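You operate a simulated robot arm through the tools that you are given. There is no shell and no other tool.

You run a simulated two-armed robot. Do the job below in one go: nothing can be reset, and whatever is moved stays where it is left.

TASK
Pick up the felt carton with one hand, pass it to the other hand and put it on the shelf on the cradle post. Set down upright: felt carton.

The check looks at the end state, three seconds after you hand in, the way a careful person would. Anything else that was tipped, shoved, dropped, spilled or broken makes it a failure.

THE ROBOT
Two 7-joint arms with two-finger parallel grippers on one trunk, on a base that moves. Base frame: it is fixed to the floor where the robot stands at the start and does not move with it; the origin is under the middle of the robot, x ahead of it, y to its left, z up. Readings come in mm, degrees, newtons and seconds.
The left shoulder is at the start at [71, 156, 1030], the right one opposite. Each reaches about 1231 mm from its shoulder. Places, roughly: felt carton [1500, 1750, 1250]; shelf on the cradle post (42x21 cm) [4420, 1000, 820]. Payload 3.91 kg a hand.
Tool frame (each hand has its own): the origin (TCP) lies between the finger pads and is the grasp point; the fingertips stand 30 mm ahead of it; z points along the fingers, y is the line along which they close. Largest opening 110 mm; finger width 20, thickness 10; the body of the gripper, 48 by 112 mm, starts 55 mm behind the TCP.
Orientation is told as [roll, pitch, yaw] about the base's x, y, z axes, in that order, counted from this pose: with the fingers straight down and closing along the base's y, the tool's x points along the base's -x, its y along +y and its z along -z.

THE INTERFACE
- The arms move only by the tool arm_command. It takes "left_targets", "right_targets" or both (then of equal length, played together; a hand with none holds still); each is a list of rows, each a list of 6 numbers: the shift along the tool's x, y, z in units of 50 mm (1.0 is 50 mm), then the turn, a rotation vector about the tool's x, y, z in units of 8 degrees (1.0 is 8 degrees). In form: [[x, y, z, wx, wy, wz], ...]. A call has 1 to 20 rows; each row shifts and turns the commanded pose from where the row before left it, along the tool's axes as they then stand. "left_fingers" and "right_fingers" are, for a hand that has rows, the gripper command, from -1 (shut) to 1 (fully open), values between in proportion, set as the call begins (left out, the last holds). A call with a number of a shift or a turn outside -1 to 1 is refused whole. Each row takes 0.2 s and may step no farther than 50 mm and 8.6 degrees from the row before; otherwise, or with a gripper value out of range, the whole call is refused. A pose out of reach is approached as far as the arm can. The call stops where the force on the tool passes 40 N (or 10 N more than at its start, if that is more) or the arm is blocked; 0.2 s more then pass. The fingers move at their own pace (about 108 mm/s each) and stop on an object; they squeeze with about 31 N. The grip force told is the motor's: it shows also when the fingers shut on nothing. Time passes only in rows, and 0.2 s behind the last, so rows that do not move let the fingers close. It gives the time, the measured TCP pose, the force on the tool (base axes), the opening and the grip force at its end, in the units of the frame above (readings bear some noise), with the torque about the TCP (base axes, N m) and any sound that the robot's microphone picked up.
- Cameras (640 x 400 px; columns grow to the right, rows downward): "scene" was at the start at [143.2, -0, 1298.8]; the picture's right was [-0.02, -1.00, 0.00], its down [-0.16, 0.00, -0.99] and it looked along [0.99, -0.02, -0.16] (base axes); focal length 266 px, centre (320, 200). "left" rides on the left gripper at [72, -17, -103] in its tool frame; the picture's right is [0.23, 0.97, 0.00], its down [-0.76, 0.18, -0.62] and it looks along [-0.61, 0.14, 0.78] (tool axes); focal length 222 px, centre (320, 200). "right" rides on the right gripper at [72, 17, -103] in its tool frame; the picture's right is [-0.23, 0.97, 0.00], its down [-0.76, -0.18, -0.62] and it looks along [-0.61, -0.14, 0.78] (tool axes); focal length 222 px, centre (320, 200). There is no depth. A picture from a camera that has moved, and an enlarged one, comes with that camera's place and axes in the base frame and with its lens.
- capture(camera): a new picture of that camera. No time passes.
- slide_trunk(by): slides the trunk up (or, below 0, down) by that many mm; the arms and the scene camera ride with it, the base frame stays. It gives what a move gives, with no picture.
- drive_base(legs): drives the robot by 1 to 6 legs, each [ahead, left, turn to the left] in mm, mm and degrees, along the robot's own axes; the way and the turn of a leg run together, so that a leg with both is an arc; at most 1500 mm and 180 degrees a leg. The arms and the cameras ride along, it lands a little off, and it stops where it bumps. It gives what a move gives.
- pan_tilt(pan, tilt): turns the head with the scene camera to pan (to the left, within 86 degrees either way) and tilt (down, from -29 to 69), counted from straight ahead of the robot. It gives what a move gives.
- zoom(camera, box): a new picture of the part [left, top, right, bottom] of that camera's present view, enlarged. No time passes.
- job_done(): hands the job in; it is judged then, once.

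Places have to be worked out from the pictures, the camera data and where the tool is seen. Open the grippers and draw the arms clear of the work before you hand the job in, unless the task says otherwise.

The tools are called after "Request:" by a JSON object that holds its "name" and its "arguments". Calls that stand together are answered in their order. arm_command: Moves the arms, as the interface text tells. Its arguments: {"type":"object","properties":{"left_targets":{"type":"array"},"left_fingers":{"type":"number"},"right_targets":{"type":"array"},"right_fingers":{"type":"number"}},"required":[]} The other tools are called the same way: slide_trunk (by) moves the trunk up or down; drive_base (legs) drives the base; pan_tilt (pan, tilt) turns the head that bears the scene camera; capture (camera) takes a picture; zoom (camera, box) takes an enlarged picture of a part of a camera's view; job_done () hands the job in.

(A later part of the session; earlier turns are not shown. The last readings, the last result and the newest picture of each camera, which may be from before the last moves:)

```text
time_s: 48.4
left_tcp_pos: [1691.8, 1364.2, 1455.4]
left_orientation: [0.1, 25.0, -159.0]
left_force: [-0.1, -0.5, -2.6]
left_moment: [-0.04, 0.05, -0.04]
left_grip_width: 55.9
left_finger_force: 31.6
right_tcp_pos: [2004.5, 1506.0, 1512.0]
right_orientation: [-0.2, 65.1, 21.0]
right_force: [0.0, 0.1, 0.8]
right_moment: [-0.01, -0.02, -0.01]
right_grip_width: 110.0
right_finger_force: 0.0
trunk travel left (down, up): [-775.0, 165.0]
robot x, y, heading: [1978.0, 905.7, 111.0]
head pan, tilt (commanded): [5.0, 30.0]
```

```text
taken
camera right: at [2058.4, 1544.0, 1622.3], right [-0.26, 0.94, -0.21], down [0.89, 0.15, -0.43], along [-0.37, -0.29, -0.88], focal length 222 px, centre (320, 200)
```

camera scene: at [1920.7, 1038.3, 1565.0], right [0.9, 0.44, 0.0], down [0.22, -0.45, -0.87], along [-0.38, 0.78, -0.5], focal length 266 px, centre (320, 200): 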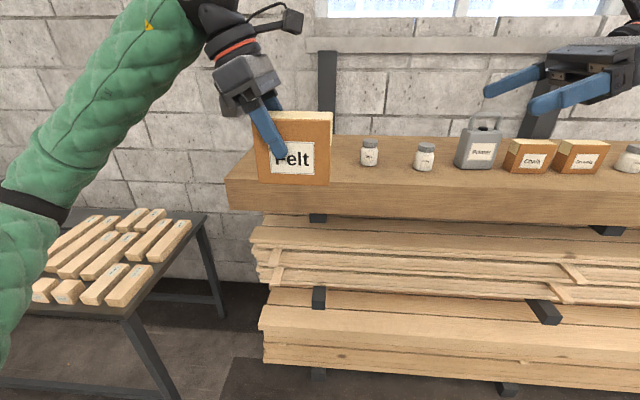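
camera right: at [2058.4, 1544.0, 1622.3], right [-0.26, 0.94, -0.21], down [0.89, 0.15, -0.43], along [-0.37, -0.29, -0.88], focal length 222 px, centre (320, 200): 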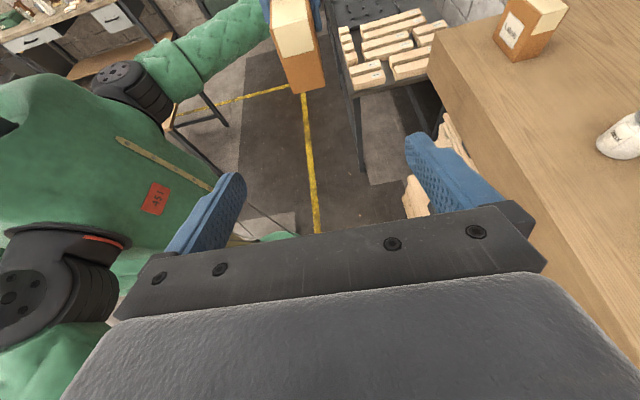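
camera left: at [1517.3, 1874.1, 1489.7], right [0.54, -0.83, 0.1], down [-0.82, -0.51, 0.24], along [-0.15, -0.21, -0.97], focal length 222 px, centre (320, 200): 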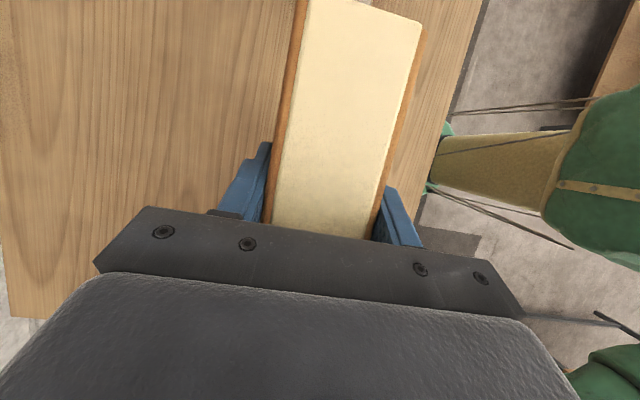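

Both hands are in the planned poses. I bring the right hand to a stand-off about 120 mm short of its grasp on the carton's lower right half.

Request:
{"name": "arm_command", "arguments": {"right_targets": [[0.1655, -0.1015, 0.9, 0, 0, 0], [0.1655, -0.1015, 0.9, 0, 0, 0], [0.1655, -0.1015, 0.9, 0, 0, 0], [0.1655, -0.1015, 0.9, 0, 0, 0], [0, 0, 0, 0, 0, 0]], "right_fingers": 1}}

Request:
{"name": "capture", "arguments": {"camera": "scene"}}

Request:
{"name": "capture", "arguments": {"camera": "right"}}

```text
time_s: 49.6
left_tcp_pos: [1694.0, 1364.0, 1455.5]
left_orientation: [-0.1, 24.9, -158.9]
left_force: [0.3, -0.2, -3.3]
left_moment: [-0.02, 0.07, 0.02]
left_grip_width: 56.0
left_finger_force: 31.3
right_tcp_pos: [1847.9, 1423.9, 1466.4]
right_orientation: [0.0, 65.1, 21.0]
right_force: [0.1, 1.2, 0.5]
right_moment: [0.01, 0.0, -0.01]
right_grip_width: 109.9
right_finger_force: 0.0
trunk travel left (down, up): [-775.0, 165.0]
robot x, y, heading: [1978.2, 905.9, 110.7]
head pan, tilt (commanded): [5.0, 30.0]
```

```text
taken
camera scene: at [1922.9, 1038.0, 1565.1], right [0.9, 0.44, 0.0], down [0.22, -0.45, -0.87], along [-0.38, 0.78, -0.5], focal length 266 px, centre (320, 200)
```

scene: 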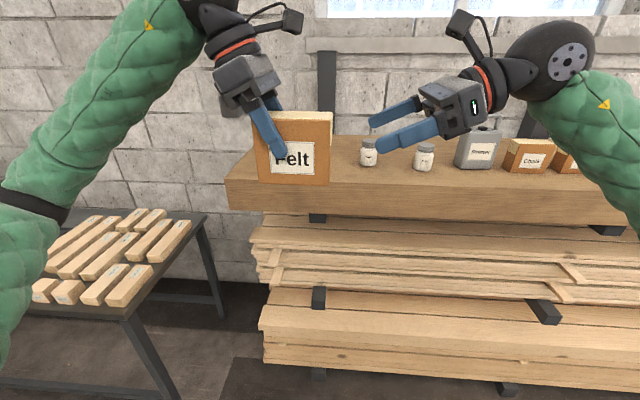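

```text
taken
camera right: at [1902.3, 1461.5, 1576.8], right [-0.26, 0.94, -0.21], down [0.89, 0.15, -0.43], along [-0.37, -0.29, -0.88], focal length 222 px, centre (320, 200)
```

right: 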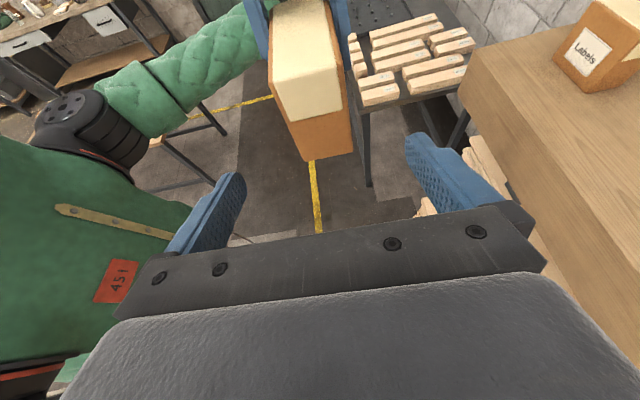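

The carton sits centred between the open right fingers, and the hands and cameras clear each other. I advance 121 mm along the right tool axis.

Request:
{"name": "arm_command", "arguments": {"right_targets": [[0, 0, 0.7, 0, 0, 0], [0, 0, 0.7, 0, 0, 0], [0, 0, 0.6, 0, 0, 0], [0, 0, 0.43, 0, 0, 0], [0, 0, 0, 0, 0, 0]]}}

Request:
{"name": "zoom", "arguments": {"camera": "scene", "box": [180, 0, 500, 200]}}

Request:
{"name": "capture", "arguments": {"camera": "right"}}

```text
time_s: 50.8
left_tcp_pos: [1693.6, 1364.7, 1455.1]
left_orientation: [0.0, 24.9, -159.0]
left_force: [1.8, 0.1, -3.0]
left_moment: [0.0, 0.09, -0.01]
left_grip_width: 55.9
left_finger_force: 31.1
right_tcp_pos: [1744.2, 1383.8, 1415.7]
right_orientation: [0.0, 65.1, 21.0]
right_force: [0.4, -0.3, 1.5]
right_moment: [-0.02, -0.01, 0.0]
right_grip_width: 110.0
right_finger_force: 0.1
trunk travel left (down, up): [-775.0, 165.0]
robot x, y, heading: [1979.2, 906.4, 110.9]
head pan, tilt (commanded): [5.0, 30.0]
```

```text
2.00 times, centred on (340, 100) of scene
camera zoom: at [1922.2, 1038.1, 1565.0], right [0.9, 0.44, 0.0], down [0.22, -0.45, -0.87], along [-0.38, 0.78, -0.5], focal length 532 px, centre (280, 400)
```

zoom: 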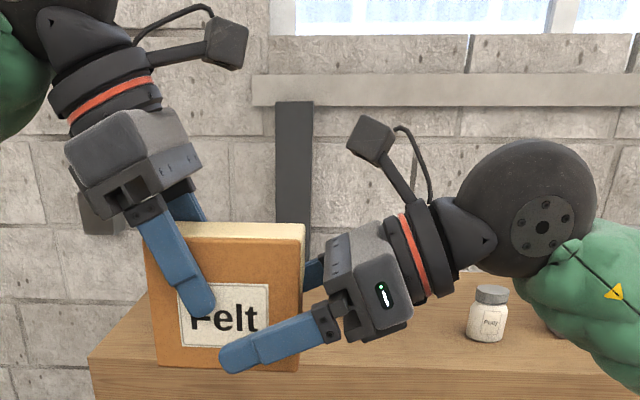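

```text
taken
camera right: at [1797.7, 1422.2, 1525.4], right [-0.26, 0.94, -0.21], down [0.89, 0.15, -0.43], along [-0.37, -0.29, -0.88], focal length 222 px, centre (320, 200)
```

right: 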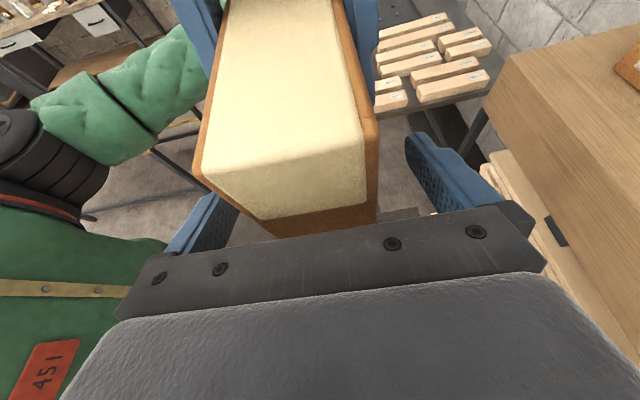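

The right fingers straddle the carton's lower right half, clear of the left fingers, and the two tools are aligned within 1 mm in the closing direction. I close the right hand.

Request:
{"name": "arm_command", "arguments": {"right_targets": [[0, 0, 0, 0, 0, 0], [0, 0, 0, 0, 0, 0], [0, 0, 0, 0, 0, 0], [0, 0, 0, 0, 0, 0], [0, 0, 0, 0, 0, 0]], "right_fingers": -1}}

Request:
{"name": "zoom", "arguments": {"camera": "scene", "box": [180, 0, 500, 200]}}

```text
time_s: 52.0
left_tcp_pos: [1692.1, 1365.3, 1455.9]
left_orientation: [0.0, 25.0, -158.8]
left_force: [0.1, 6.4, -1.8]
left_moment: [0.13, 0.14, 0.48]
left_grip_width: 55.8
left_finger_force: 31.4
right_tcp_pos: [1742.6, 1383.6, 1415.7]
right_orientation: [-0.1, 65.0, 20.9]
right_force: [0.4, -7.3, -0.2]
right_moment: [0.18, -0.12, -0.11]
right_grip_width: 55.9
right_finger_force: 30.8
trunk travel left (down, up): [-775.0, 165.0]
robot x, y, heading: [1979.0, 908.5, 111.1]
head pan, tilt (commanded): [5.0, 30.0]
```

```text
2.00 times, centred on (340, 100) of scene
camera zoom: at [1921.0, 1038.3, 1565.0], right [0.9, 0.44, 0.0], down [0.22, -0.45, -0.87], along [-0.38, 0.78, -0.5], focal length 532 px, centre (280, 400)
```

zoom: 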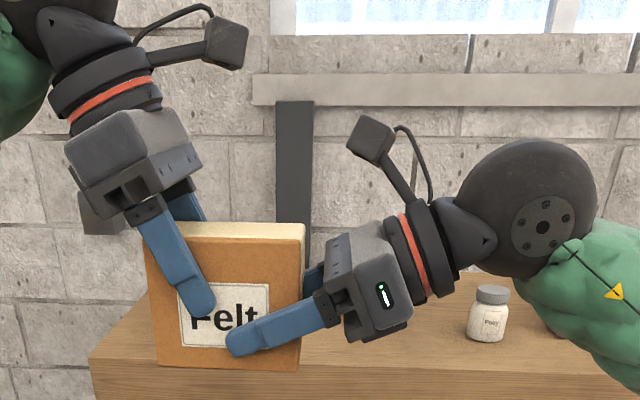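

Both hands hold the carton (55.8 mm each, only about 7 N between them). I now open the left fingers.

Request:
{"name": "arm_command", "arguments": {"left_targets": [[0, 0, 0, 0, 0, 0], [0, 0, 0, 0, 0, 0], [0, 0, 0, 0, 0, 0], [0, 0, 0, 0, 0, 0]], "left_fingers": 1}}

Request:
{"name": "zoom", "arguments": {"camera": "scene", "box": [180, 0, 500, 200]}}

```text
time_s: 53.0
left_tcp_pos: [1691.0, 1364.6, 1455.0]
left_orientation: [0.0, 25.0, -159.0]
left_force: [-0.5, 0.1, 0.3]
left_moment: [0.0, 0.03, 0.0]
left_grip_width: 109.9
left_finger_force: 0.0
right_tcp_pos: [1742.9, 1385.2, 1414.6]
right_orientation: [-0.1, 65.1, 21.0]
right_force: [-0.4, 0.8, 0.3]
right_moment: [0.04, -0.07, 0.02]
right_grip_width: 55.5
right_finger_force: 30.8
trunk travel left (down, up): [-775.0, 165.0]
robot x, y, heading: [1981.5, 907.8, 111.0]
head pan, tilt (commanded): [5.0, 30.0]
```

```text
2.00 times, centred on (340, 100) of scene
camera zoom: at [1921.0, 1038.3, 1565.0], right [0.9, 0.44, 0.0], down [0.22, -0.45, -0.87], along [-0.38, 0.78, -0.5], focal length 532 px, centre (280, 400)
```

zoom: 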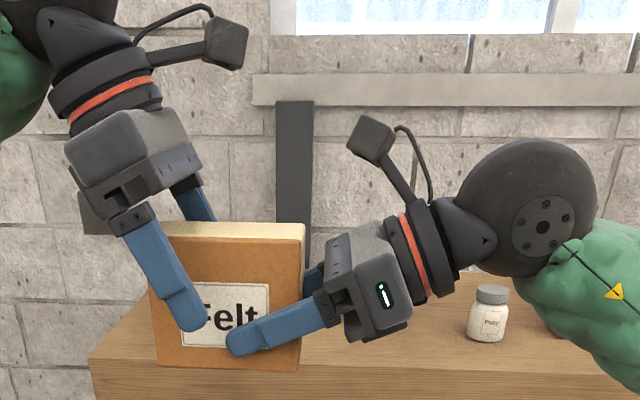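

The right hand holds the carton alone and steady. I withdraw the left hand along its own axis, straighten it, and move it off to the left.

Request:
{"name": "arm_command", "arguments": {"left_targets": [[0, 0, -0.6, 0, 0, 0], [0, 0, -0.9, 0, 0, 0], [0, 0, -0.9, 0, 0, 0], [0, 0, 0, 0, -1, 0], [0, 0, 0, 0, -1, 0], [0, 0, 0, 0, -1, 0], [0, 0, 0, 0, -0.125, 0], [-0.95, 0, 0, 0, 0, 0], [-0.95, 0, 0, 0, 0, 0], [-0.95, 0, 0, 0, 0, 0], [-0.95, 0, 0, 0, 0, 0], [0, 0, 0, 0, 0, 0]]}}

Request:
{"name": "capture", "arguments": {"camera": "scene"}}

Request:
{"name": "capture", "arguments": {"camera": "right"}}

```text
time_s: 55.6
left_tcp_pos: [1468.7, 1279.8, 1564.2]
left_orientation: [0.1, -0.1, -159.0]
left_force: [-0.2, 0.4, 0.5]
left_moment: [-0.02, 0.0, 0.02]
left_grip_width: 110.1
left_finger_force: 0.1
right_tcp_pos: [1743.8, 1385.7, 1415.5]
right_orientation: [-0.2, 65.1, 20.9]
right_force: [0.8, -0.2, 0.4]
right_moment: [0.05, -0.05, 0.0]
right_grip_width: 55.8
right_finger_force: 30.3
trunk travel left (down, up): [-775.0, 165.0]
robot x, y, heading: [1978.7, 907.5, 111.1]
head pan, tilt (commanded): [5.0, 30.0]
```

```text
taken
camera scene: at [1922.2, 1040.0, 1564.8], right [0.9, 0.44, 0.0], down [0.22, -0.45, -0.87], along [-0.38, 0.78, -0.5], focal length 266 px, centre (320, 200)
```

scene: 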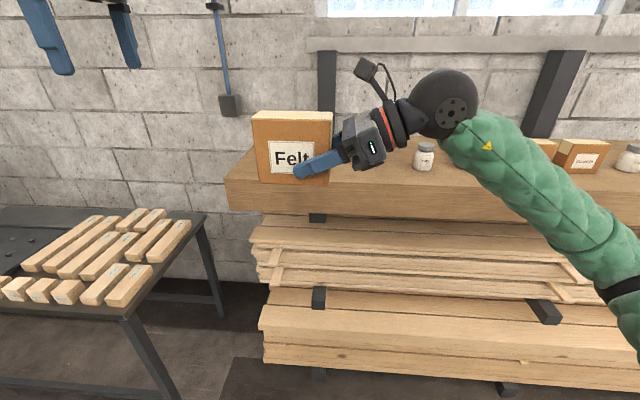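

```text
taken
camera right: at [1797.8, 1424.1, 1524.7], right [-0.26, 0.94, -0.21], down [0.89, 0.15, -0.43], along [-0.37, -0.3, -0.88], focal length 222 px, centre (320, 200)
```

right: 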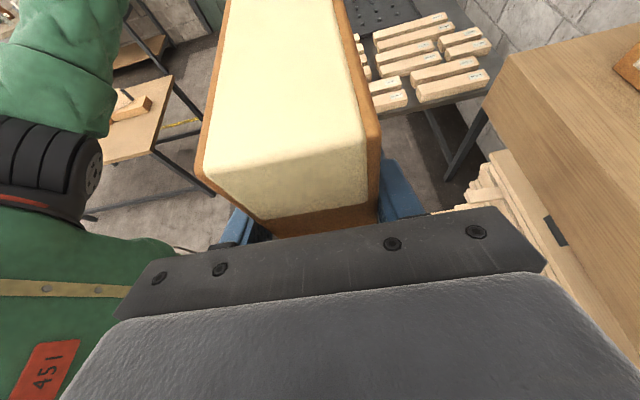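

The handover is done: the right hand alone holds the carton upright, with the left hand clear. I turn right to face along the aisle and look toward the shelf.

Request:
{"name": "drive_base", "arguments": {"legs": [[0, 0, -90]]}}

Request:
{"name": "pan_tilt", "arguments": {"pan": -15, "tilt": 20}}

Request:
{"name": "capture", "arguments": {"camera": "scene"}}

```text
time_s: 59.8
left_tcp_pos: [2347.5, 1420.6, 1564.3]
left_orientation: [-0.1, 0.1, 111.2]
left_force: [0.8, 0.1, -1.2]
left_moment: [-0.02, 0.0, 0.05]
left_grip_width: 109.8
left_finger_force: 0.1
right_tcp_pos: [2454.7, 1146.5, 1415.2]
right_orientation: [-0.1, 65.0, -68.8]
right_force: [-0.4, 0.3, -0.4]
right_moment: [-0.08, -0.02, -0.04]
right_grip_width: 55.6
right_finger_force: 31.2
trunk travel left (down, up): [-775.0, 165.0]
robot x, y, heading: [1979.2, 909.6, 21.3]
head pan, tilt (commanded): [5.0, 30.0]
```

```text
time_s: 60.6
left_tcp_pos: [2346.3, 1421.2, 1563.9]
left_orientation: [-0.1, 0.0, 111.2]
left_force: [0.6, 0.7, 0.1]
left_moment: [0.01, 0.01, -0.01]
left_grip_width: 110.0
left_finger_force: 0.1
right_tcp_pos: [2455.5, 1145.6, 1415.6]
right_orientation: [-0.1, 65.0, -68.8]
right_force: [0.0, 0.8, -0.1]
right_moment: [-0.09, -0.03, 0.01]
right_grip_width: 55.8
right_finger_force: 31.0
trunk travel left (down, up): [-775.0, 165.0]
robot x, y, heading: [1979.9, 907.4, 21.2]
head pan, tilt (commanded): [-15.0, 20.0]
```

```text
taken
camera scene: at [2119.0, 938.2, 1581.0], right [0.11, -0.99, 0.0], down [-0.34, -0.04, -0.94], along [0.93, 0.1, -0.34], focal length 266 px, centre (320, 200)
```

scene: 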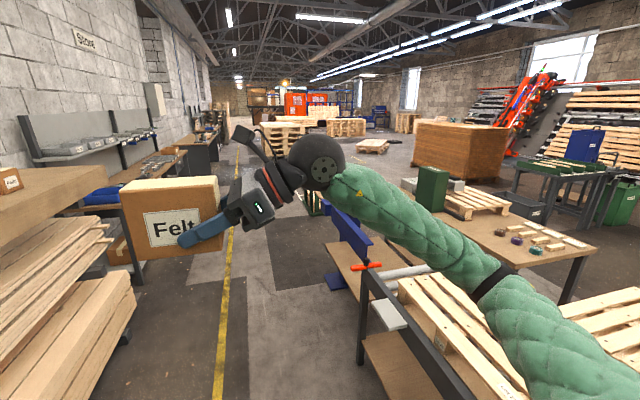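

The right arm now hides the shelf's direction. I lower the right hand 200 mm so that the camera sees over it, then look again.

Request:
{"name": "arm_command", "arguments": {"right_targets": [[-0.36, 0, 0.17, 0, 0, 0], [-0.725, 0, 0.338, 0, 0, 0], [-0.725, 0, 0.338, 0, 0, 0], [-0.725, 0, 0.338, 0, 0, 0], [-0.725, 0, 0.338, 0, 0, 0], [-0.365, 0, 0.168, 0, 0, 0], [0, 0, 0, 0, 0, 0]]}}

Request:
{"name": "capture", "arguments": {"camera": "scene"}}

Request:
{"name": "zoom", "arguments": {"camera": "scene", "box": [260, 150, 460, 275]}}

```text
time_s: 62.2
left_tcp_pos: [2347.6, 1420.7, 1563.3]
left_orientation: [0.0, 0.0, 111.2]
left_force: [-0.4, 0.7, 0.0]
left_moment: [-0.01, 0.02, -0.01]
left_grip_width: 109.8
left_finger_force: 0.1
right_tcp_pos: [2454.5, 1147.2, 1215.4]
right_orientation: [0.0, 65.1, -69.0]
right_force: [-0.2, 0.5, -0.3]
right_moment: [-0.07, 0.01, 0.01]
right_grip_width: 56.1
right_finger_force: 30.8
trunk travel left (down, up): [-775.0, 165.0]
robot x, y, heading: [1978.3, 904.7, 21.2]
head pan, tilt (commanded): [-15.0, 20.0]
```

```text
taken
camera scene: at [2119.0, 938.1, 1581.0], right [0.11, -0.99, 0.0], down [-0.34, -0.04, -0.94], along [0.93, 0.1, -0.34], focal length 266 px, centre (320, 200)
```

scene: 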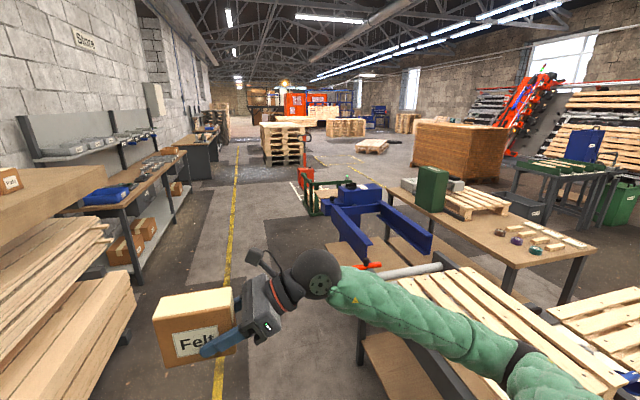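

```text
3.20 times, centred on (360, 212) of scene
camera zoom: at [2119.0, 938.1, 1581.0], right [0.11, -0.99, 0.0], down [-0.34, -0.04, -0.94], along [0.93, 0.1, -0.34], focal length 851 px, centre (192, 160)
```

zoom: 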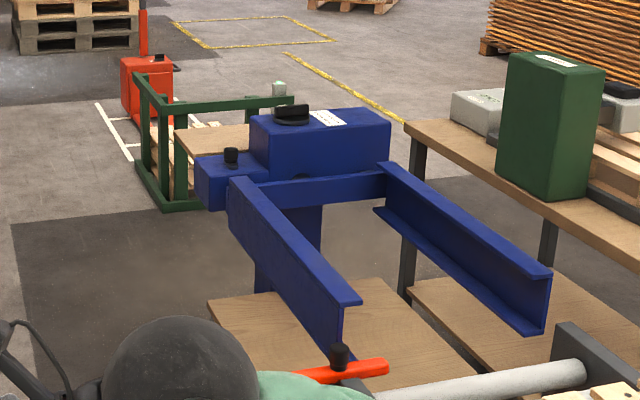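

The cradle post is the blue machine, and a wooden shelf is behind it with a green frame around that area. I drive 1200 mm along the aisle to view it from the side.

Request:
{"name": "drive_base", "arguments": {"legs": [[1200, 0, 0]]}}

Request:
{"name": "pan_tilt", "arguments": {"pan": -38, "tilt": 25}}

Request:
{"name": "capture", "arguments": {"camera": "scene"}}

```text
time_s: 68.3
left_tcp_pos: [3456.7, 1860.3, 1564.8]
left_orientation: [0.0, 0.0, 111.6]
left_force: [-1.3, -0.1, 0.6]
left_moment: [0.02, 0.02, 0.0]
left_grip_width: 109.9
left_finger_force: 0.0
right_tcp_pos: [3564.6, 1587.0, 1215.5]
right_orientation: [-0.1, 65.0, -68.4]
right_force: [-0.6, 0.7, 0.1]
right_moment: [-0.07, -0.01, -0.01]
right_grip_width: 55.6
right_finger_force: 31.4
trunk travel left (down, up): [-775.0, 165.0]
robot x, y, heading: [3093.2, 1345.8, 21.8]
head pan, tilt (commanded): [-15.0, 20.0]
```

```text
time_s: 69.2
left_tcp_pos: [3454.5, 1859.7, 1564.5]
left_orientation: [0.1, 0.0, 111.7]
left_force: [-0.8, 0.8, 0.4]
left_moment: [0.0, -0.01, -0.02]
left_grip_width: 110.3
left_finger_force: 0.1
right_tcp_pos: [3564.7, 1587.5, 1215.8]
right_orientation: [-0.2, 65.0, -68.4]
right_force: [0.3, 0.1, -0.2]
right_moment: [-0.07, -0.01, 0.0]
right_grip_width: 55.6
right_finger_force: 31.1
trunk travel left (down, up): [-775.0, 165.0]
robot x, y, heading: [3090.6, 1344.2, 21.6]
head pan, tilt (commanded): [-38.0, 25.0]
```

```text
taken
camera scene: at [3227.3, 1339.3, 1573.0], right [-0.28, -0.96, 0.0], down [-0.41, 0.12, -0.91], along [0.87, -0.25, -0.42], focal length 266 px, centre (320, 200)
```

scene: 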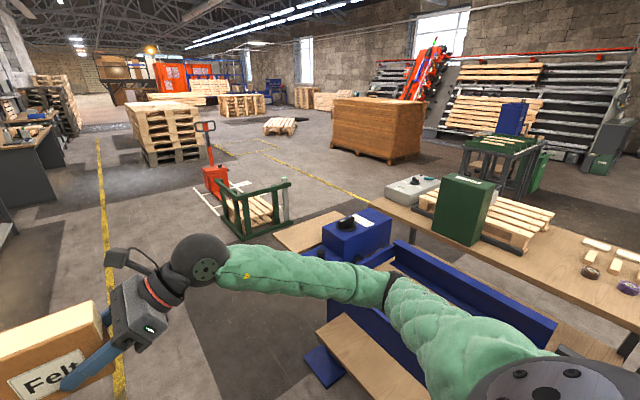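

Now the wooden shelf is visible next to the blue box, at about pixel (308, 230). I zoom on it.

Request:
{"name": "zoom", "arguments": {"camera": "scene", "box": [240, 170, 400, 270]}}

```text
4.00 times, centred on (320, 220) of scene
camera zoom: at [3227.3, 1339.3, 1573.0], right [-0.28, -0.96, 0.0], down [-0.41, 0.12, -0.91], along [0.87, -0.25, -0.42], focal length 1063 px, centre (320, 120)
```

zoom: 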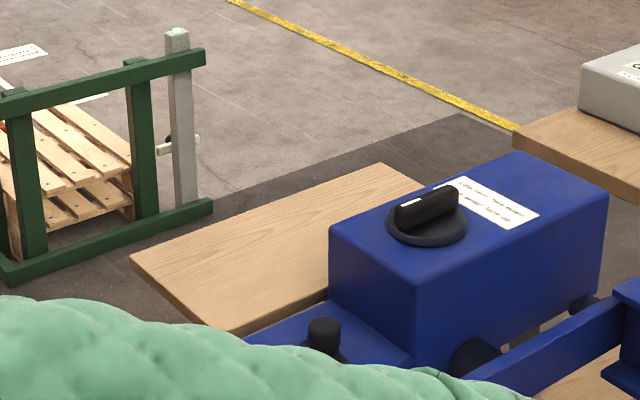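

The shelf's corners compute to a board at z=820 centred at (4417, 999), long side along −68.5°, and it looks empty, with the blue box along its near side. The free sides are toward the aisle and the far side, so I'll approach from the aisle side facing −68.5° with the right hand pointing forward. I drive on 1206 mm.

Request:
{"name": "drive_base", "arguments": {"legs": [[1206, 32, 0]]}}

Request:
{"name": "pan_tilt", "arguments": {"pan": -80, "tilt": 35}}

Request:
{"name": "capture", "arguments": {"camera": "scene"}}

```text
time_s: 75.3
left_tcp_pos: [4577.3, 2335.2, 1563.2]
left_orientation: [0.0, 0.0, 111.4]
left_force: [-0.7, -0.4, -0.5]
left_moment: [-0.01, 0.0, 0.03]
left_grip_width: 110.0
left_finger_force: 0.1
right_tcp_pos: [4685.2, 2062.3, 1217.1]
right_orientation: [-0.1, 64.9, -68.7]
right_force: [-0.3, -0.5, -0.9]
right_moment: [-0.06, -0.02, 0.01]
right_grip_width: 56.0
right_finger_force: 31.4
trunk travel left (down, up): [-775.0, 165.0]
robot x, y, heading: [4215.6, 1820.0, 21.3]
head pan, tilt (commanded): [-38.0, 25.0]
```

```text
time_s: 76.4
left_tcp_pos: [4576.5, 2335.0, 1564.1]
left_orientation: [0.0, 0.0, 111.4]
left_force: [-0.1, -0.1, -0.4]
left_moment: [0.0, -0.02, -0.01]
left_grip_width: 110.2
left_finger_force: 0.0
right_tcp_pos: [4685.0, 2062.0, 1215.4]
right_orientation: [-0.2, 65.1, -68.7]
right_force: [0.3, 0.1, 0.4]
right_moment: [-0.06, -0.05, 0.04]
right_grip_width: 55.6
right_finger_force: 31.1
trunk travel left (down, up): [-775.0, 165.0]
robot x, y, heading: [4215.8, 1820.6, 21.3]
head pan, tilt (commanded): [-80.0, 35.0]
```

```text
taken
camera scene: at [4304.0, 1766.1, 1557.3], right [-0.85, -0.52, 0.0], down [-0.3, 0.49, -0.82], along [0.43, -0.7, -0.57], focal length 266 px, centre (320, 200)
```

scene: 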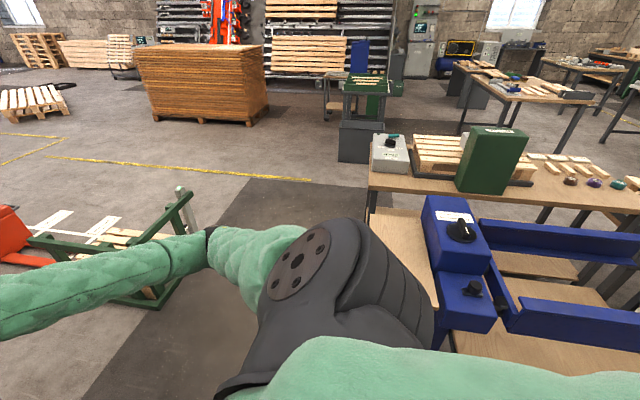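

The robot is at the planned spot beside the shelf. I turn 90° right to face it.

Request:
{"name": "drive_base", "arguments": {"legs": [[0, 0, -90]]}}

Request:
{"name": "pan_tilt", "arguments": {"pan": 0, "tilt": 35}}

Request:
{"name": "capture", "arguments": {"camera": "scene"}}

```text
time_s: 80.6
left_tcp_pos: [4726.0, 1456.8, 1564.9]
left_orientation: [-0.1, 0.0, 21.7]
left_force: [-0.2, 0.2, 0.1]
left_moment: [0.04, 0.03, 0.0]
left_grip_width: 109.9
left_finger_force: 0.0
right_tcp_pos: [4452.3, 1346.4, 1215.3]
right_orientation: [0.0, 65.0, -158.6]
right_force: [0.5, -0.2, -0.1]
right_moment: [0.01, 0.1, -0.02]
right_grip_width: 55.9
right_finger_force: 31.3
trunk travel left (down, up): [-775.0, 165.0]
robot x, y, heading: [4208.7, 1820.7, -68.6]
head pan, tilt (commanded): [-80.0, 35.0]
```

```text
time_s: 82.2
left_tcp_pos: [4726.3, 1455.6, 1564.2]
left_orientation: [-0.1, 0.1, 21.5]
left_force: [-0.3, 0.1, 0.9]
left_moment: [0.01, 0.0, 0.03]
left_grip_width: 110.0
left_finger_force: 0.0
right_tcp_pos: [4452.9, 1347.8, 1215.6]
right_orientation: [-0.1, 65.0, -158.6]
right_force: [0.4, -0.8, -0.6]
right_moment: [-0.02, 0.06, 0.02]
right_grip_width: 55.8
right_finger_force: 31.0
trunk travel left (down, up): [-775.0, 165.0]
robot x, y, heading: [4211.5, 1821.6, -68.5]
head pan, tilt (commanded): [0.0, 35.0]
```

```text
taken
camera scene: at [4261.8, 1693.2, 1557.2], right [-0.93, -0.37, 0.0], down [-0.21, 0.53, -0.82], along [0.3, -0.76, -0.57], focal length 266 px, centre (320, 200)
```

scene: 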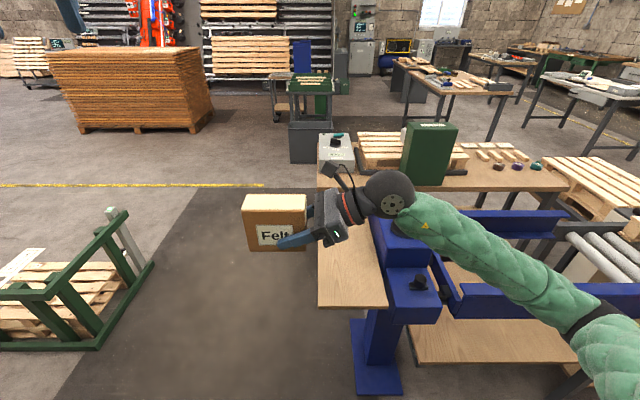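

The shelf is clearly visible and empty, centred about 840 mm ahead and 110 mm to the right. I shift the right hand forward/right and then swing it 90° about the vertical so the hand points forward with the carton upright.

Request:
{"name": "arm_command", "arguments": {"right_targets": [[-0.27, 0.68, -0.58, 0, 0, 0], [-0.27, 0.68, -0.58, 0, 0, 0], [-0.27, 0.68, -0.58, 0, 0, 0], [-0.27, 0.68, -0.58, 0, 0, 0], [-0.27, 0.68, -0.58, 0, 0, 0], [0, 0, 0, -0.9063, 0, 0.4226], [0, 0, 0, -0.9063, 0, 0.4226], [0, 0, 0, -0.9063, 0, 0.4226], [0, 0, 0, -0.9063, 0, 0.4226], [0, 0, 0, -0.9063, 0, 0.4226], [0, 0, 0, -0.9063, 0, 0.4226], [0, 0, 0, -0.9063, 0, 0.4226], [0, 0, 0, -0.9063, 0, 0.4226], [0, 0, 0, -0.9063, 0, 0.4226], [0, 0, 0, -0.9063, 0, 0.4226], [0, 0, 0, -0.9063, 0, 0.4226], [0, 0, 0, -0.2266, 0, 0.1057], [0, 0, 0, 0, 0, 0]]}}

Request:
{"name": "capture", "arguments": {"camera": "scene"}}

Request:
{"name": "capture", "arguments": {"camera": "right"}}

```text
time_s: 86.0
left_tcp_pos: [4723.7, 1455.4, 1564.7]
left_orientation: [-0.1, -0.2, 21.5]
left_force: [0.3, 0.3, -1.3]
left_moment: [0.03, -0.03, 0.0]
left_grip_width: 110.1
left_finger_force: 0.1
right_tcp_pos: [4363.7, 1128.9, 1216.0]
right_orientation: [-0.2, 65.0, 111.2]
right_force: [-0.1, -0.7, -0.3]
right_moment: [0.09, 0.05, 0.02]
right_grip_width: 55.9
right_finger_force: 31.6
trunk travel left (down, up): [-775.0, 165.0]
robot x, y, heading: [4212.5, 1823.0, -68.6]
head pan, tilt (commanded): [0.0, 35.0]
```

```text
taken
camera scene: at [4259.4, 1693.0, 1557.2], right [-0.93, -0.37, 0.0], down [-0.21, 0.53, -0.82], along [0.3, -0.76, -0.57], focal length 266 px, centre (320, 200)
```

scene: 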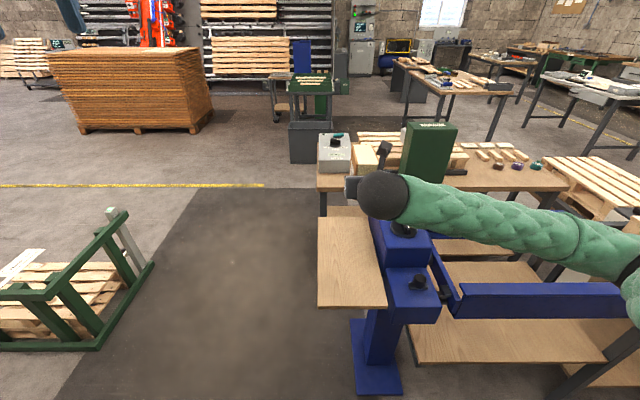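

```text
taken
camera right: at [4325.6, 1182.1, 1325.7], right [-0.94, -0.27, -0.21], down [-0.16, 0.89, -0.43], along [0.3, -0.37, -0.88], focal length 222 px, centre (320, 200)
```

right: 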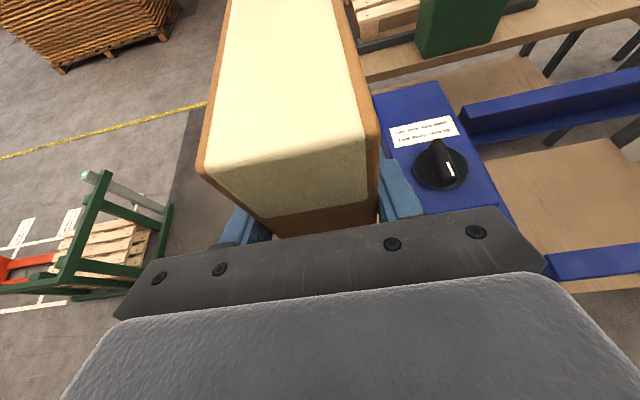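

The hand now points forward with the carton upright. I zoom on the shelf to measure its edges from here.

Request:
{"name": "zoom", "arguments": {"camera": "scene", "box": [290, 190, 450, 330]}}

```text
2.86 times, centred on (370, 260) of scene
camera zoom: at [4259.4, 1693.0, 1557.2], right [-0.93, -0.37, 0.0], down [-0.21, 0.53, -0.82], along [0.3, -0.76, -0.57], focal length 760 px, centre (177, 29)
```

zoom: 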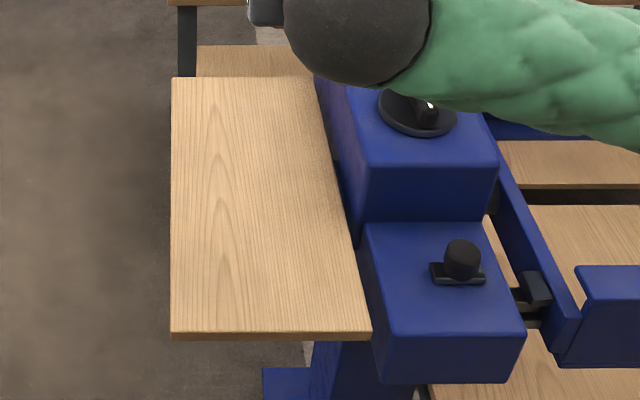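

The shelf measures out at centre ≈ (4420, 1001), z=820, with the boxes to its right. Before lowering I check where the right forearm and elbow run relative to the blue machine.

Request:
{"name": "pan_tilt", "arguments": {"pan": -45, "tilt": 40}}

Request:
{"name": "capture", "arguments": {"camera": "scene"}}

```text
time_s: 87.1
left_tcp_pos: [4725.8, 1456.9, 1564.0]
left_orientation: [-0.1, 0.0, 21.4]
left_force: [-0.2, -0.3, -0.1]
left_moment: [-0.01, 0.01, 0.0]
left_grip_width: 110.1
left_finger_force: 0.0
right_tcp_pos: [4366.3, 1130.8, 1215.2]
right_orientation: [-0.2, 65.0, 111.4]
right_force: [-0.2, 0.4, 0.6]
right_moment: [0.06, 0.06, -0.04]
right_grip_width: 55.8
right_finger_force: 31.0
trunk travel left (down, up): [-775.0, 165.0]
robot x, y, heading: [4209.0, 1816.9, -68.7]
head pan, tilt (commanded): [-45.0, 40.0]
```

```text
taken
camera scene: at [4195.2, 1697.0, 1549.6], right [-0.92, 0.4, 0.0], down [0.26, 0.59, -0.77], along [-0.3, -0.7, -0.64], focal length 266 px, centre (320, 200)
```

scene: 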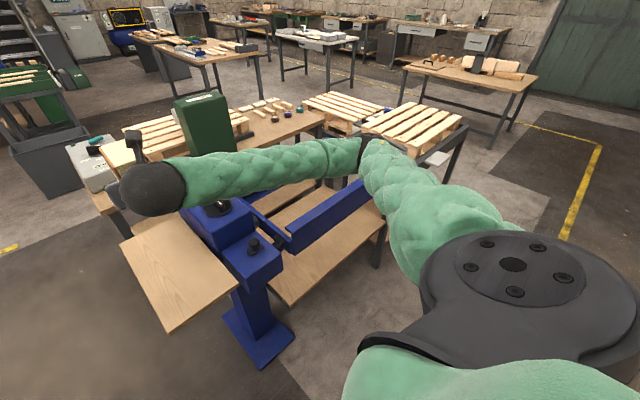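

The elbow sticks far out to the right, so lowering here would bring the forearm close to the blue box and its knob. I back the base 200 mm and shift it 200 mm left so the arm can reach more straight ahead over free space.

Request:
{"name": "drive_base", "arguments": {"legs": [[-200, 200, 0]]}}

Request:
{"name": "pan_tilt", "arguments": {"pan": -15, "tilt": 35}}

Request:
{"name": "capture", "arguments": {"camera": "scene"}}

```text
time_s: 89.0
left_tcp_pos: [4841.6, 1717.4, 1563.8]
left_orientation: [-0.1, -0.1, 21.6]
left_force: [-0.1, 0.7, 0.6]
left_moment: [0.02, 0.0, 0.02]
left_grip_width: 109.9
left_finger_force: 0.1
right_tcp_pos: [4481.5, 1390.1, 1213.8]
right_orientation: [0.0, 64.8, 111.6]
right_force: [-0.9, 0.0, 0.2]
right_moment: [0.11, 0.03, 0.0]
right_grip_width: 55.9
right_finger_force: 31.1
trunk travel left (down, up): [-775.0, 165.0]
robot x, y, heading: [4325.9, 2080.5, -68.2]
head pan, tilt (commanded): [-45.0, 40.0]
```

```text
time_s: 90.0
left_tcp_pos: [4840.2, 1716.2, 1563.5]
left_orientation: [0.0, 0.0, 21.6]
left_force: [-0.5, 0.1, 0.3]
left_moment: [0.02, 0.03, 0.02]
left_grip_width: 109.9
left_finger_force: 0.0
right_tcp_pos: [4481.7, 1389.6, 1215.1]
right_orientation: [-0.2, 64.9, 111.5]
right_force: [0.1, -1.0, -0.2]
right_moment: [0.08, 0.03, 0.02]
right_grip_width: 55.7
right_finger_force: 31.0
trunk travel left (down, up): [-775.0, 165.0]
robot x, y, heading: [4326.0, 2082.9, -68.3]
head pan, tilt (commanded): [-15.0, 35.0]
```

```text
taken
camera scene: at [4354.0, 1946.4, 1557.1], right [-0.99, -0.11, 0.0], down [-0.07, 0.57, -0.82], along [0.09, -0.81, -0.57], focal length 266 px, centre (320, 200)
```

scene: 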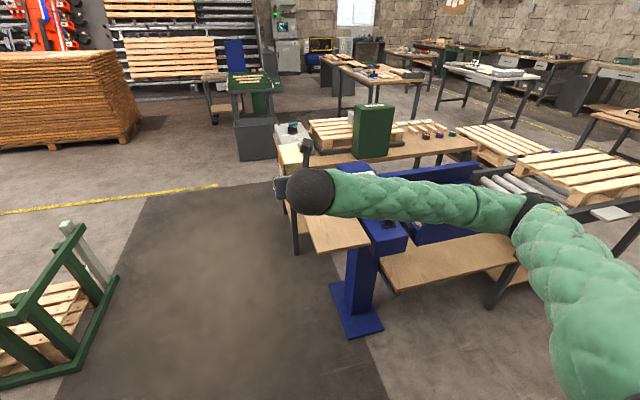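

From here I reach the hand 247 mm forward and 192 mm right at constant height, which puts the carton above its spot on the near half of the shelf.

Request:
{"name": "arm_command", "arguments": {"right_targets": [[0.2986, 0.5486, 0.64, 0, 0, 0], [0.2986, 0.5486, 0.64, 0, 0, 0], [0.2986, 0.5486, 0.64, 0, 0, 0], [0.2986, 0.5486, 0.64, 0, 0, 0], [0.2986, 0.5486, 0.64, 0, 0, 0], [0.2986, 0.5486, 0.64, 0, 0, 0], [0.2986, 0.5486, 0.64, 0, 0, 0], [0, 0, 0, 0, 0, 0]]}}

Request:
{"name": "pan_tilt", "arguments": {"pan": -25, "tilt": 35}}

Request:
{"name": "capture", "arguments": {"camera": "scene"}}

Request:
{"name": "capture", "arguments": {"camera": "right"}}

```text
time_s: 91.8
left_tcp_pos: [4841.5, 1717.1, 1565.2]
left_orientation: [0.1, -0.1, 21.6]
left_force: [0.4, 0.1, 0.4]
left_moment: [-0.03, -0.04, 0.02]
left_grip_width: 109.7
left_finger_force: 0.0
right_tcp_pos: [4391.9, 1090.4, 1216.5]
right_orientation: [0.0, 65.0, 111.7]
right_force: [-0.4, 0.1, -0.3]
right_moment: [0.08, 0.0, 0.02]
right_grip_width: 55.9
right_finger_force: 31.1
trunk travel left (down, up): [-775.0, 165.0]
robot x, y, heading: [4326.0, 2079.9, -68.6]
head pan, tilt (commanded): [-15.0, 35.0]
```

```text
time_s: 92.5
left_tcp_pos: [4842.2, 1717.2, 1564.5]
left_orientation: [0.1, 0.1, 21.7]
left_force: [0.0, 1.2, -0.1]
left_moment: [0.01, 0.0, 0.0]
left_grip_width: 110.0
left_finger_force: 0.2
right_tcp_pos: [4393.6, 1090.7, 1215.1]
right_orientation: [0.1, 64.9, 111.7]
right_force: [0.3, 0.0, -0.3]
right_moment: [0.04, -0.01, 0.01]
right_grip_width: 55.6
right_finger_force: 31.2
trunk travel left (down, up): [-775.0, 165.0]
robot x, y, heading: [4328.1, 2081.9, -68.1]
head pan, tilt (commanded): [-25.0, 35.0]
```

```text
taken
camera scene: at [4339.1, 1946.5, 1557.2], right [-1.0, 0.06, 0.0], down [0.03, 0.57, -0.82], along [-0.05, -0.82, -0.57], focal length 266 px, centre (320, 200)
```

scene: 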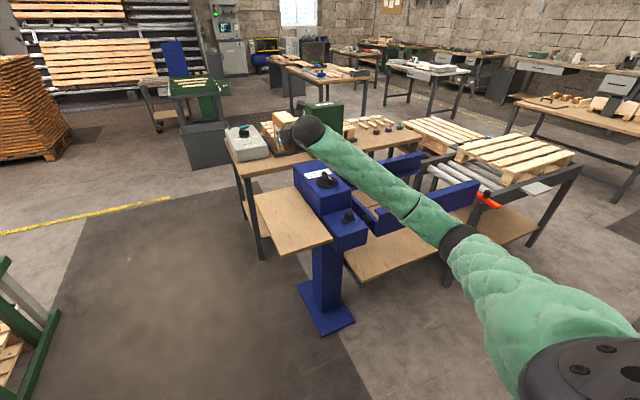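

```text
taken
camera right: at [4355.8, 1142.0, 1325.0], right [-0.94, -0.27, -0.21], down [-0.16, 0.89, -0.43], along [0.3, -0.37, -0.88], focal length 222 px, centre (320, 200)
```

right: 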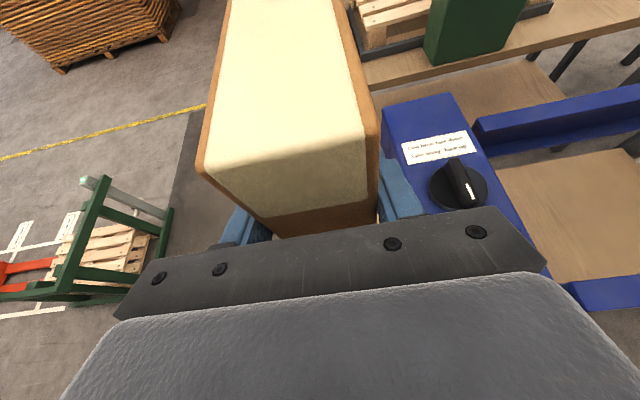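

The arm now reaches forward with the elbow over the free aisle, well back from the blue machine. I lower the trunk 280 mm, leaving the carton about 80 mm above the shelf, and look again.

Request:
{"name": "slide_trunk", "arguments": {"by": -280}}

Request:
{"name": "capture", "arguments": {"camera": "scene"}}

Request:
{"name": "capture", "arguments": {"camera": "right"}}

```text
time_s: 95.3
left_tcp_pos: [4840.7, 1716.7, 1284.1]
left_orientation: [0.0, 0.0, 21.5]
left_force: [-0.1, 0.4, -0.4]
left_moment: [-0.02, 0.0, 0.0]
left_grip_width: 109.9
left_finger_force: 0.1
right_tcp_pos: [4392.8, 1092.1, 933.6]
right_orientation: [-0.1, 65.0, 111.6]
right_force: [-0.6, -0.1, 0.5]
right_moment: [0.05, 0.04, -0.02]
right_grip_width: 55.7
right_finger_force: 31.4
trunk travel left (down, up): [-495.0, 445.0]
robot x, y, heading: [4321.9, 2080.8, -68.5]
head pan, tilt (commanded): [-25.0, 35.0]
```

```text
taken
camera scene: at [4338.8, 1946.8, 1277.3], right [-1.0, 0.06, 0.0], down [0.03, 0.57, -0.82], along [-0.05, -0.82, -0.57], focal length 266 px, centre (320, 200)
```

scene: 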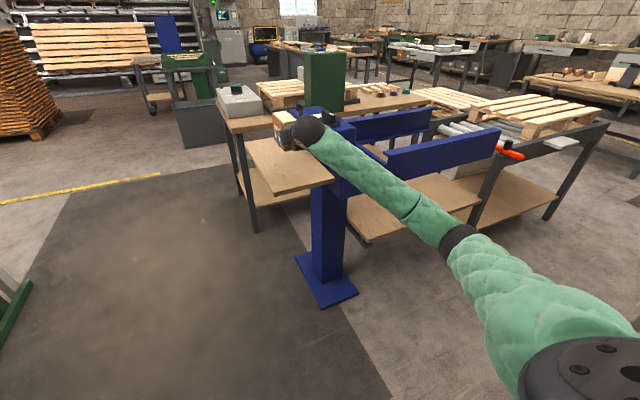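

```text
taken
camera right: at [4355.6, 1142.3, 1045.2], right [-0.94, -0.27, -0.21], down [-0.16, 0.89, -0.43], along [0.3, -0.37, -0.88], focal length 222 px, centre (320, 200)
```

right: 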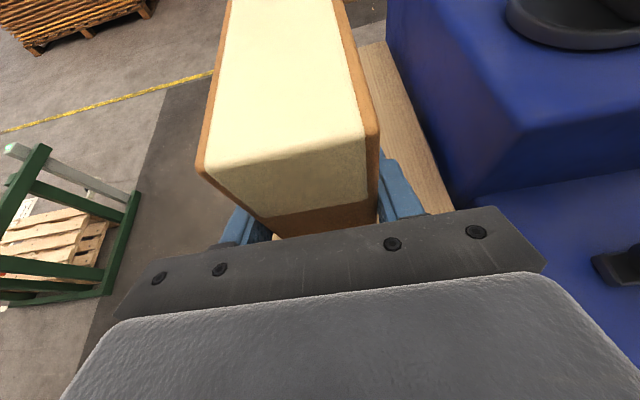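

The hand camera confirms it: the carton's centre line is 110 mm from the shelf's right edge, and its near face will stand about 90 mm inside the near edge. I lower it 65 mm more with the arm.

Request:
{"name": "arm_command", "arguments": {"right_targets": [[-0.45, 0, 0.21, 0, 0, 0], [-0.45, 0, 0.21, 0, 0, 0], [-0.278, 0, 0.129, 0, 0, 0], [0, 0, 0, 0, 0, 0], [0, 0, 0, 0, 0, 0]]}}

Request:
{"name": "pan_tilt", "arguments": {"pan": -20, "tilt": 25}}

Request:
{"name": "zoom", "arguments": {"camera": "scene", "box": [220, 130, 380, 260]}}

Request:
{"name": "capture", "arguments": {"camera": "right"}}

```text
time_s: 96.5
left_tcp_pos: [4840.8, 1716.5, 1284.4]
left_orientation: [-0.1, 0.0, 21.5]
left_force: [0.5, 0.1, 0.3]
left_moment: [-0.02, 0.0, 0.0]
left_grip_width: 110.0
left_finger_force: 0.0
right_tcp_pos: [4393.2, 1089.6, 870.3]
right_orientation: [0.0, 65.0, 111.6]
right_force: [-0.4, 0.6, 0.5]
right_moment: [0.04, 0.04, 0.02]
right_grip_width: 55.6
right_finger_force: 31.3
trunk travel left (down, up): [-495.0, 445.0]
robot x, y, heading: [4325.5, 2082.8, -68.3]
head pan, tilt (commanded): [-25.0, 35.0]
```

```text
time_s: 97.3
left_tcp_pos: [4841.6, 1716.4, 1284.0]
left_orientation: [0.0, 0.0, 21.5]
left_force: [-0.2, 0.0, -0.6]
left_moment: [-0.04, 0.01, 0.0]
left_grip_width: 110.1
left_finger_force: 0.0
right_tcp_pos: [4393.1, 1090.9, 870.2]
right_orientation: [0.0, 64.8, 111.7]
right_force: [-0.6, -0.8, -0.4]
right_moment: [0.06, 0.0, 0.0]
right_grip_width: 55.6
right_finger_force: 31.2
trunk travel left (down, up): [-495.0, 445.0]
robot x, y, heading: [4324.5, 2081.5, -68.4]
head pan, tilt (commanded): [-20.0, 25.0]
```

```text
3.08 times, centred on (300, 195) of scene
camera zoom: at [4346.7, 1942.5, 1292.9], right [-1.0, -0.03, 0.0], down [-0.01, 0.42, -0.91], along [0.03, -0.91, -0.42], focal length 818 px, centre (382, 215)
```

zoom: 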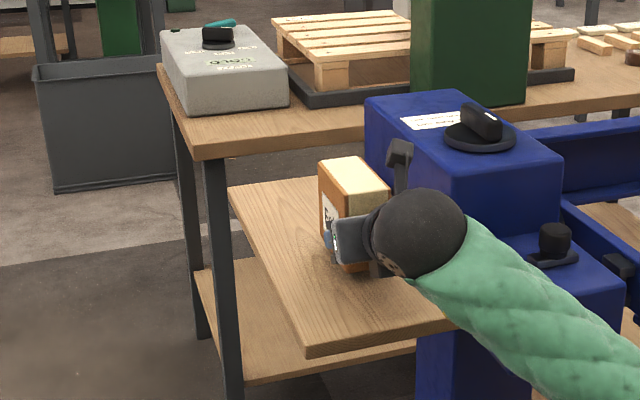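

```text
taken
camera right: at [4355.6, 1142.5, 980.0], right [-0.94, -0.27, -0.21], down [-0.16, 0.89, -0.43], along [0.3, -0.37, -0.88], focal length 222 px, centre (320, 200)
```

right: 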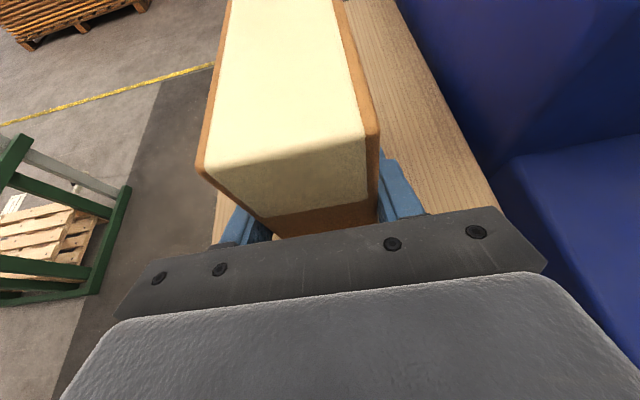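

Clear of everything, and about 14 mm above the board. I lower the last bit slowly in 4 mm steps, watching the force.

Request:
{"name": "arm_command", "arguments": {"right_targets": [[-0.0725, 0, 0.0338, 0, 0, 0], [-0.0725, 0, 0.0338, 0, 0, 0], [-0.0545, 0, 0.0254, 0, 0, 0], [0, 0, 0, 0, 0, 0]]}}

```text
time_s: 98.3
left_tcp_pos: [4840.6, 1716.9, 1283.1]
left_orientation: [0.0, 0.0, 21.6]
left_force: [-0.7, 0.9, -0.6]
left_moment: [-0.02, 0.0, 0.01]
left_grip_width: 110.0
left_finger_force: 0.1
right_tcp_pos: [4394.3, 1090.3, 858.9]
right_orientation: [0.0, 64.9, 111.7]
right_force: [-0.3, -0.8, 0.7]
right_moment: [0.08, 0.05, 0.02]
right_grip_width: 56.0
right_finger_force: 30.7
trunk travel left (down, up): [-495.0, 445.0]
robot x, y, heading: [4323.5, 2084.6, -68.2]
head pan, tilt (commanded): [-20.0, 25.0]
```

No contact yet at TCP z≈859. I go down in 2 mm steps.

Request:
{"name": "arm_command", "arguments": {"right_targets": [[-0.0363, 0, 0.0169, 0, 0, 0], [-0.0182, 0, 0.0085, 0, 0, 0], [0, 0, 0, 0, 0, 0]]}}

Request:
{"name": "zoom", "arguments": {"camera": "scene", "box": [280, 160, 350, 220]}}

```text
time_s: 99.1
left_tcp_pos: [4841.0, 1716.3, 1283.7]
left_orientation: [0.0, 0.0, 21.7]
left_force: [0.1, 0.6, -0.1]
left_moment: [0.02, 0.0, -0.01]
left_grip_width: 109.9
left_finger_force: 0.1
right_tcp_pos: [4393.7, 1090.3, 857.3]
right_orientation: [-0.1, 64.9, 111.6]
right_force: [0.3, -0.3, -0.5]
right_moment: [-0.02, -0.06, 0.04]
right_grip_width: 55.8
right_finger_force: 31.2
trunk travel left (down, up): [-495.0, 445.0]
robot x, y, heading: [4327.9, 2076.1, -68.5]
head pan, tilt (commanded): [-20.0, 25.0]
```

```text
6.67 times, centred on (315, 190) of scene
camera zoom: at [4346.7, 1942.6, 1293.0], right [-1.0, -0.03, 0.0], down [-0.01, 0.42, -0.91], along [0.03, -0.91, -0.42], focal length 1772 px, centre (353, 267)
```

zoom: 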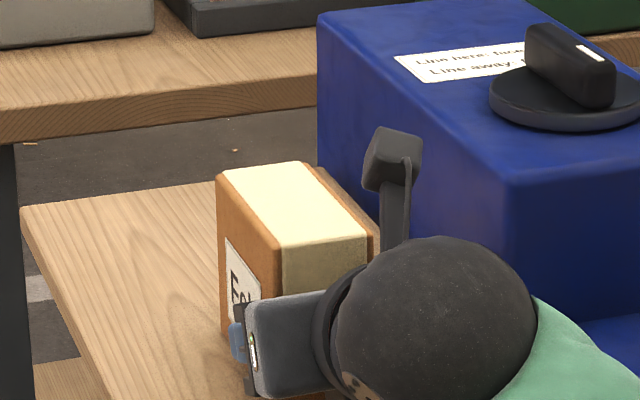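

The torque from the carton's weight has just vanished, hinting that it starts to touch. I go down another 1 mm and compare.

Request:
{"name": "arm_command", "arguments": {"right_targets": [[-0.0182, 0, 0.0085, 0, 0, 0], [0, 0, 0, 0, 0, 0]]}}

```text
time_s: 99.7
left_tcp_pos: [4841.8, 1717.6, 1284.5]
left_orientation: [0.0, -0.1, 21.6]
left_force: [1.4, -0.3, -0.3]
left_moment: [0.0, 0.02, -0.02]
left_grip_width: 110.1
left_finger_force: 0.0
right_tcp_pos: [4393.2, 1090.9, 856.9]
right_orientation: [-0.1, 65.1, 111.6]
right_force: [1.7, -3.0, 4.3]
right_moment: [-0.51, -0.36, -0.01]
right_grip_width: 55.9
right_finger_force: 30.8
trunk travel left (down, up): [-495.0, 445.0]
robot x, y, heading: [4327.4, 2082.7, -68.5]
head pan, tilt (commanded): [-20.0, 25.0]
```

Contact: 4.3 N upward, so the carton stands on the shelf. I open the right fingers without moving the hand.

Request:
{"name": "arm_command", "arguments": {"right_targets": [[0, 0, 0, 0, 0, 0], [0, 0, 0, 0, 0, 0], [0, 0, 0, 0, 0, 0], [0, 0, 0, 0, 0, 0]], "right_fingers": 1}}

Request:
{"name": "capture", "arguments": {"camera": "right"}}

Request:
{"name": "zoom", "arguments": {"camera": "scene", "box": [260, 150, 370, 230]}}

```text
time_s: 100.7
left_tcp_pos: [4841.2, 1717.0, 1284.8]
left_orientation: [0.0, 0.0, 21.6]
left_force: [-0.2, -1.0, 0.5]
left_moment: [-0.02, -0.01, 0.01]
left_grip_width: 110.0
left_finger_force: 0.1
right_tcp_pos: [4391.7, 1091.3, 854.4]
right_orientation: [0.1, 64.9, 111.6]
right_force: [0.5, -0.5, -0.5]
right_moment: [-0.03, 0.03, -0.01]
right_grip_width: 110.1
right_finger_force: 0.0
trunk travel left (down, up): [-495.0, 445.0]
robot x, y, heading: [4324.7, 2080.9, -68.4]
head pan, tilt (commanded): [-20.0, 25.0]
```

```text
taken
camera right: at [4355.6, 1142.5, 965.5], right [-0.94, -0.27, -0.21], down [-0.16, 0.89, -0.43], along [0.3, -0.37, -0.88], focal length 222 px, centre (320, 200)
```

right: 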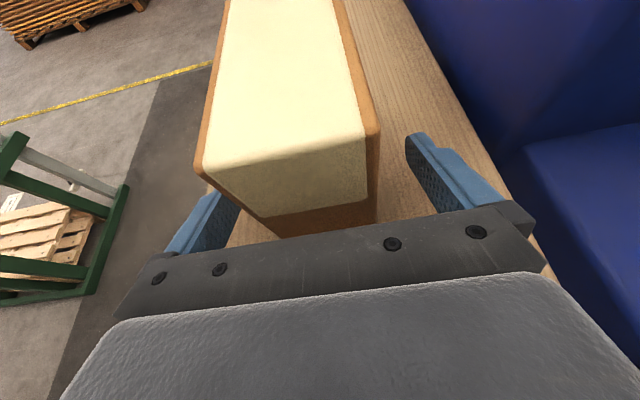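

```text
5.00 times, centred on (315, 190) of scene
camera zoom: at [4346.7, 1942.8, 1293.0], right [-1.0, -0.03, 0.0], down [-0.01, 0.42, -0.91], along [0.03, -0.91, -0.42], focal length 1329 px, centre (345, 250)
```

zoom: 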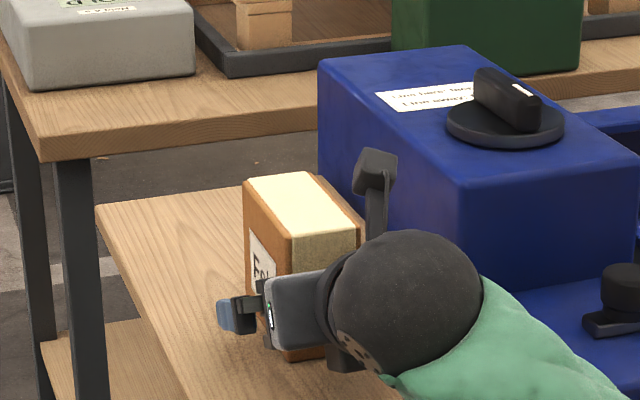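

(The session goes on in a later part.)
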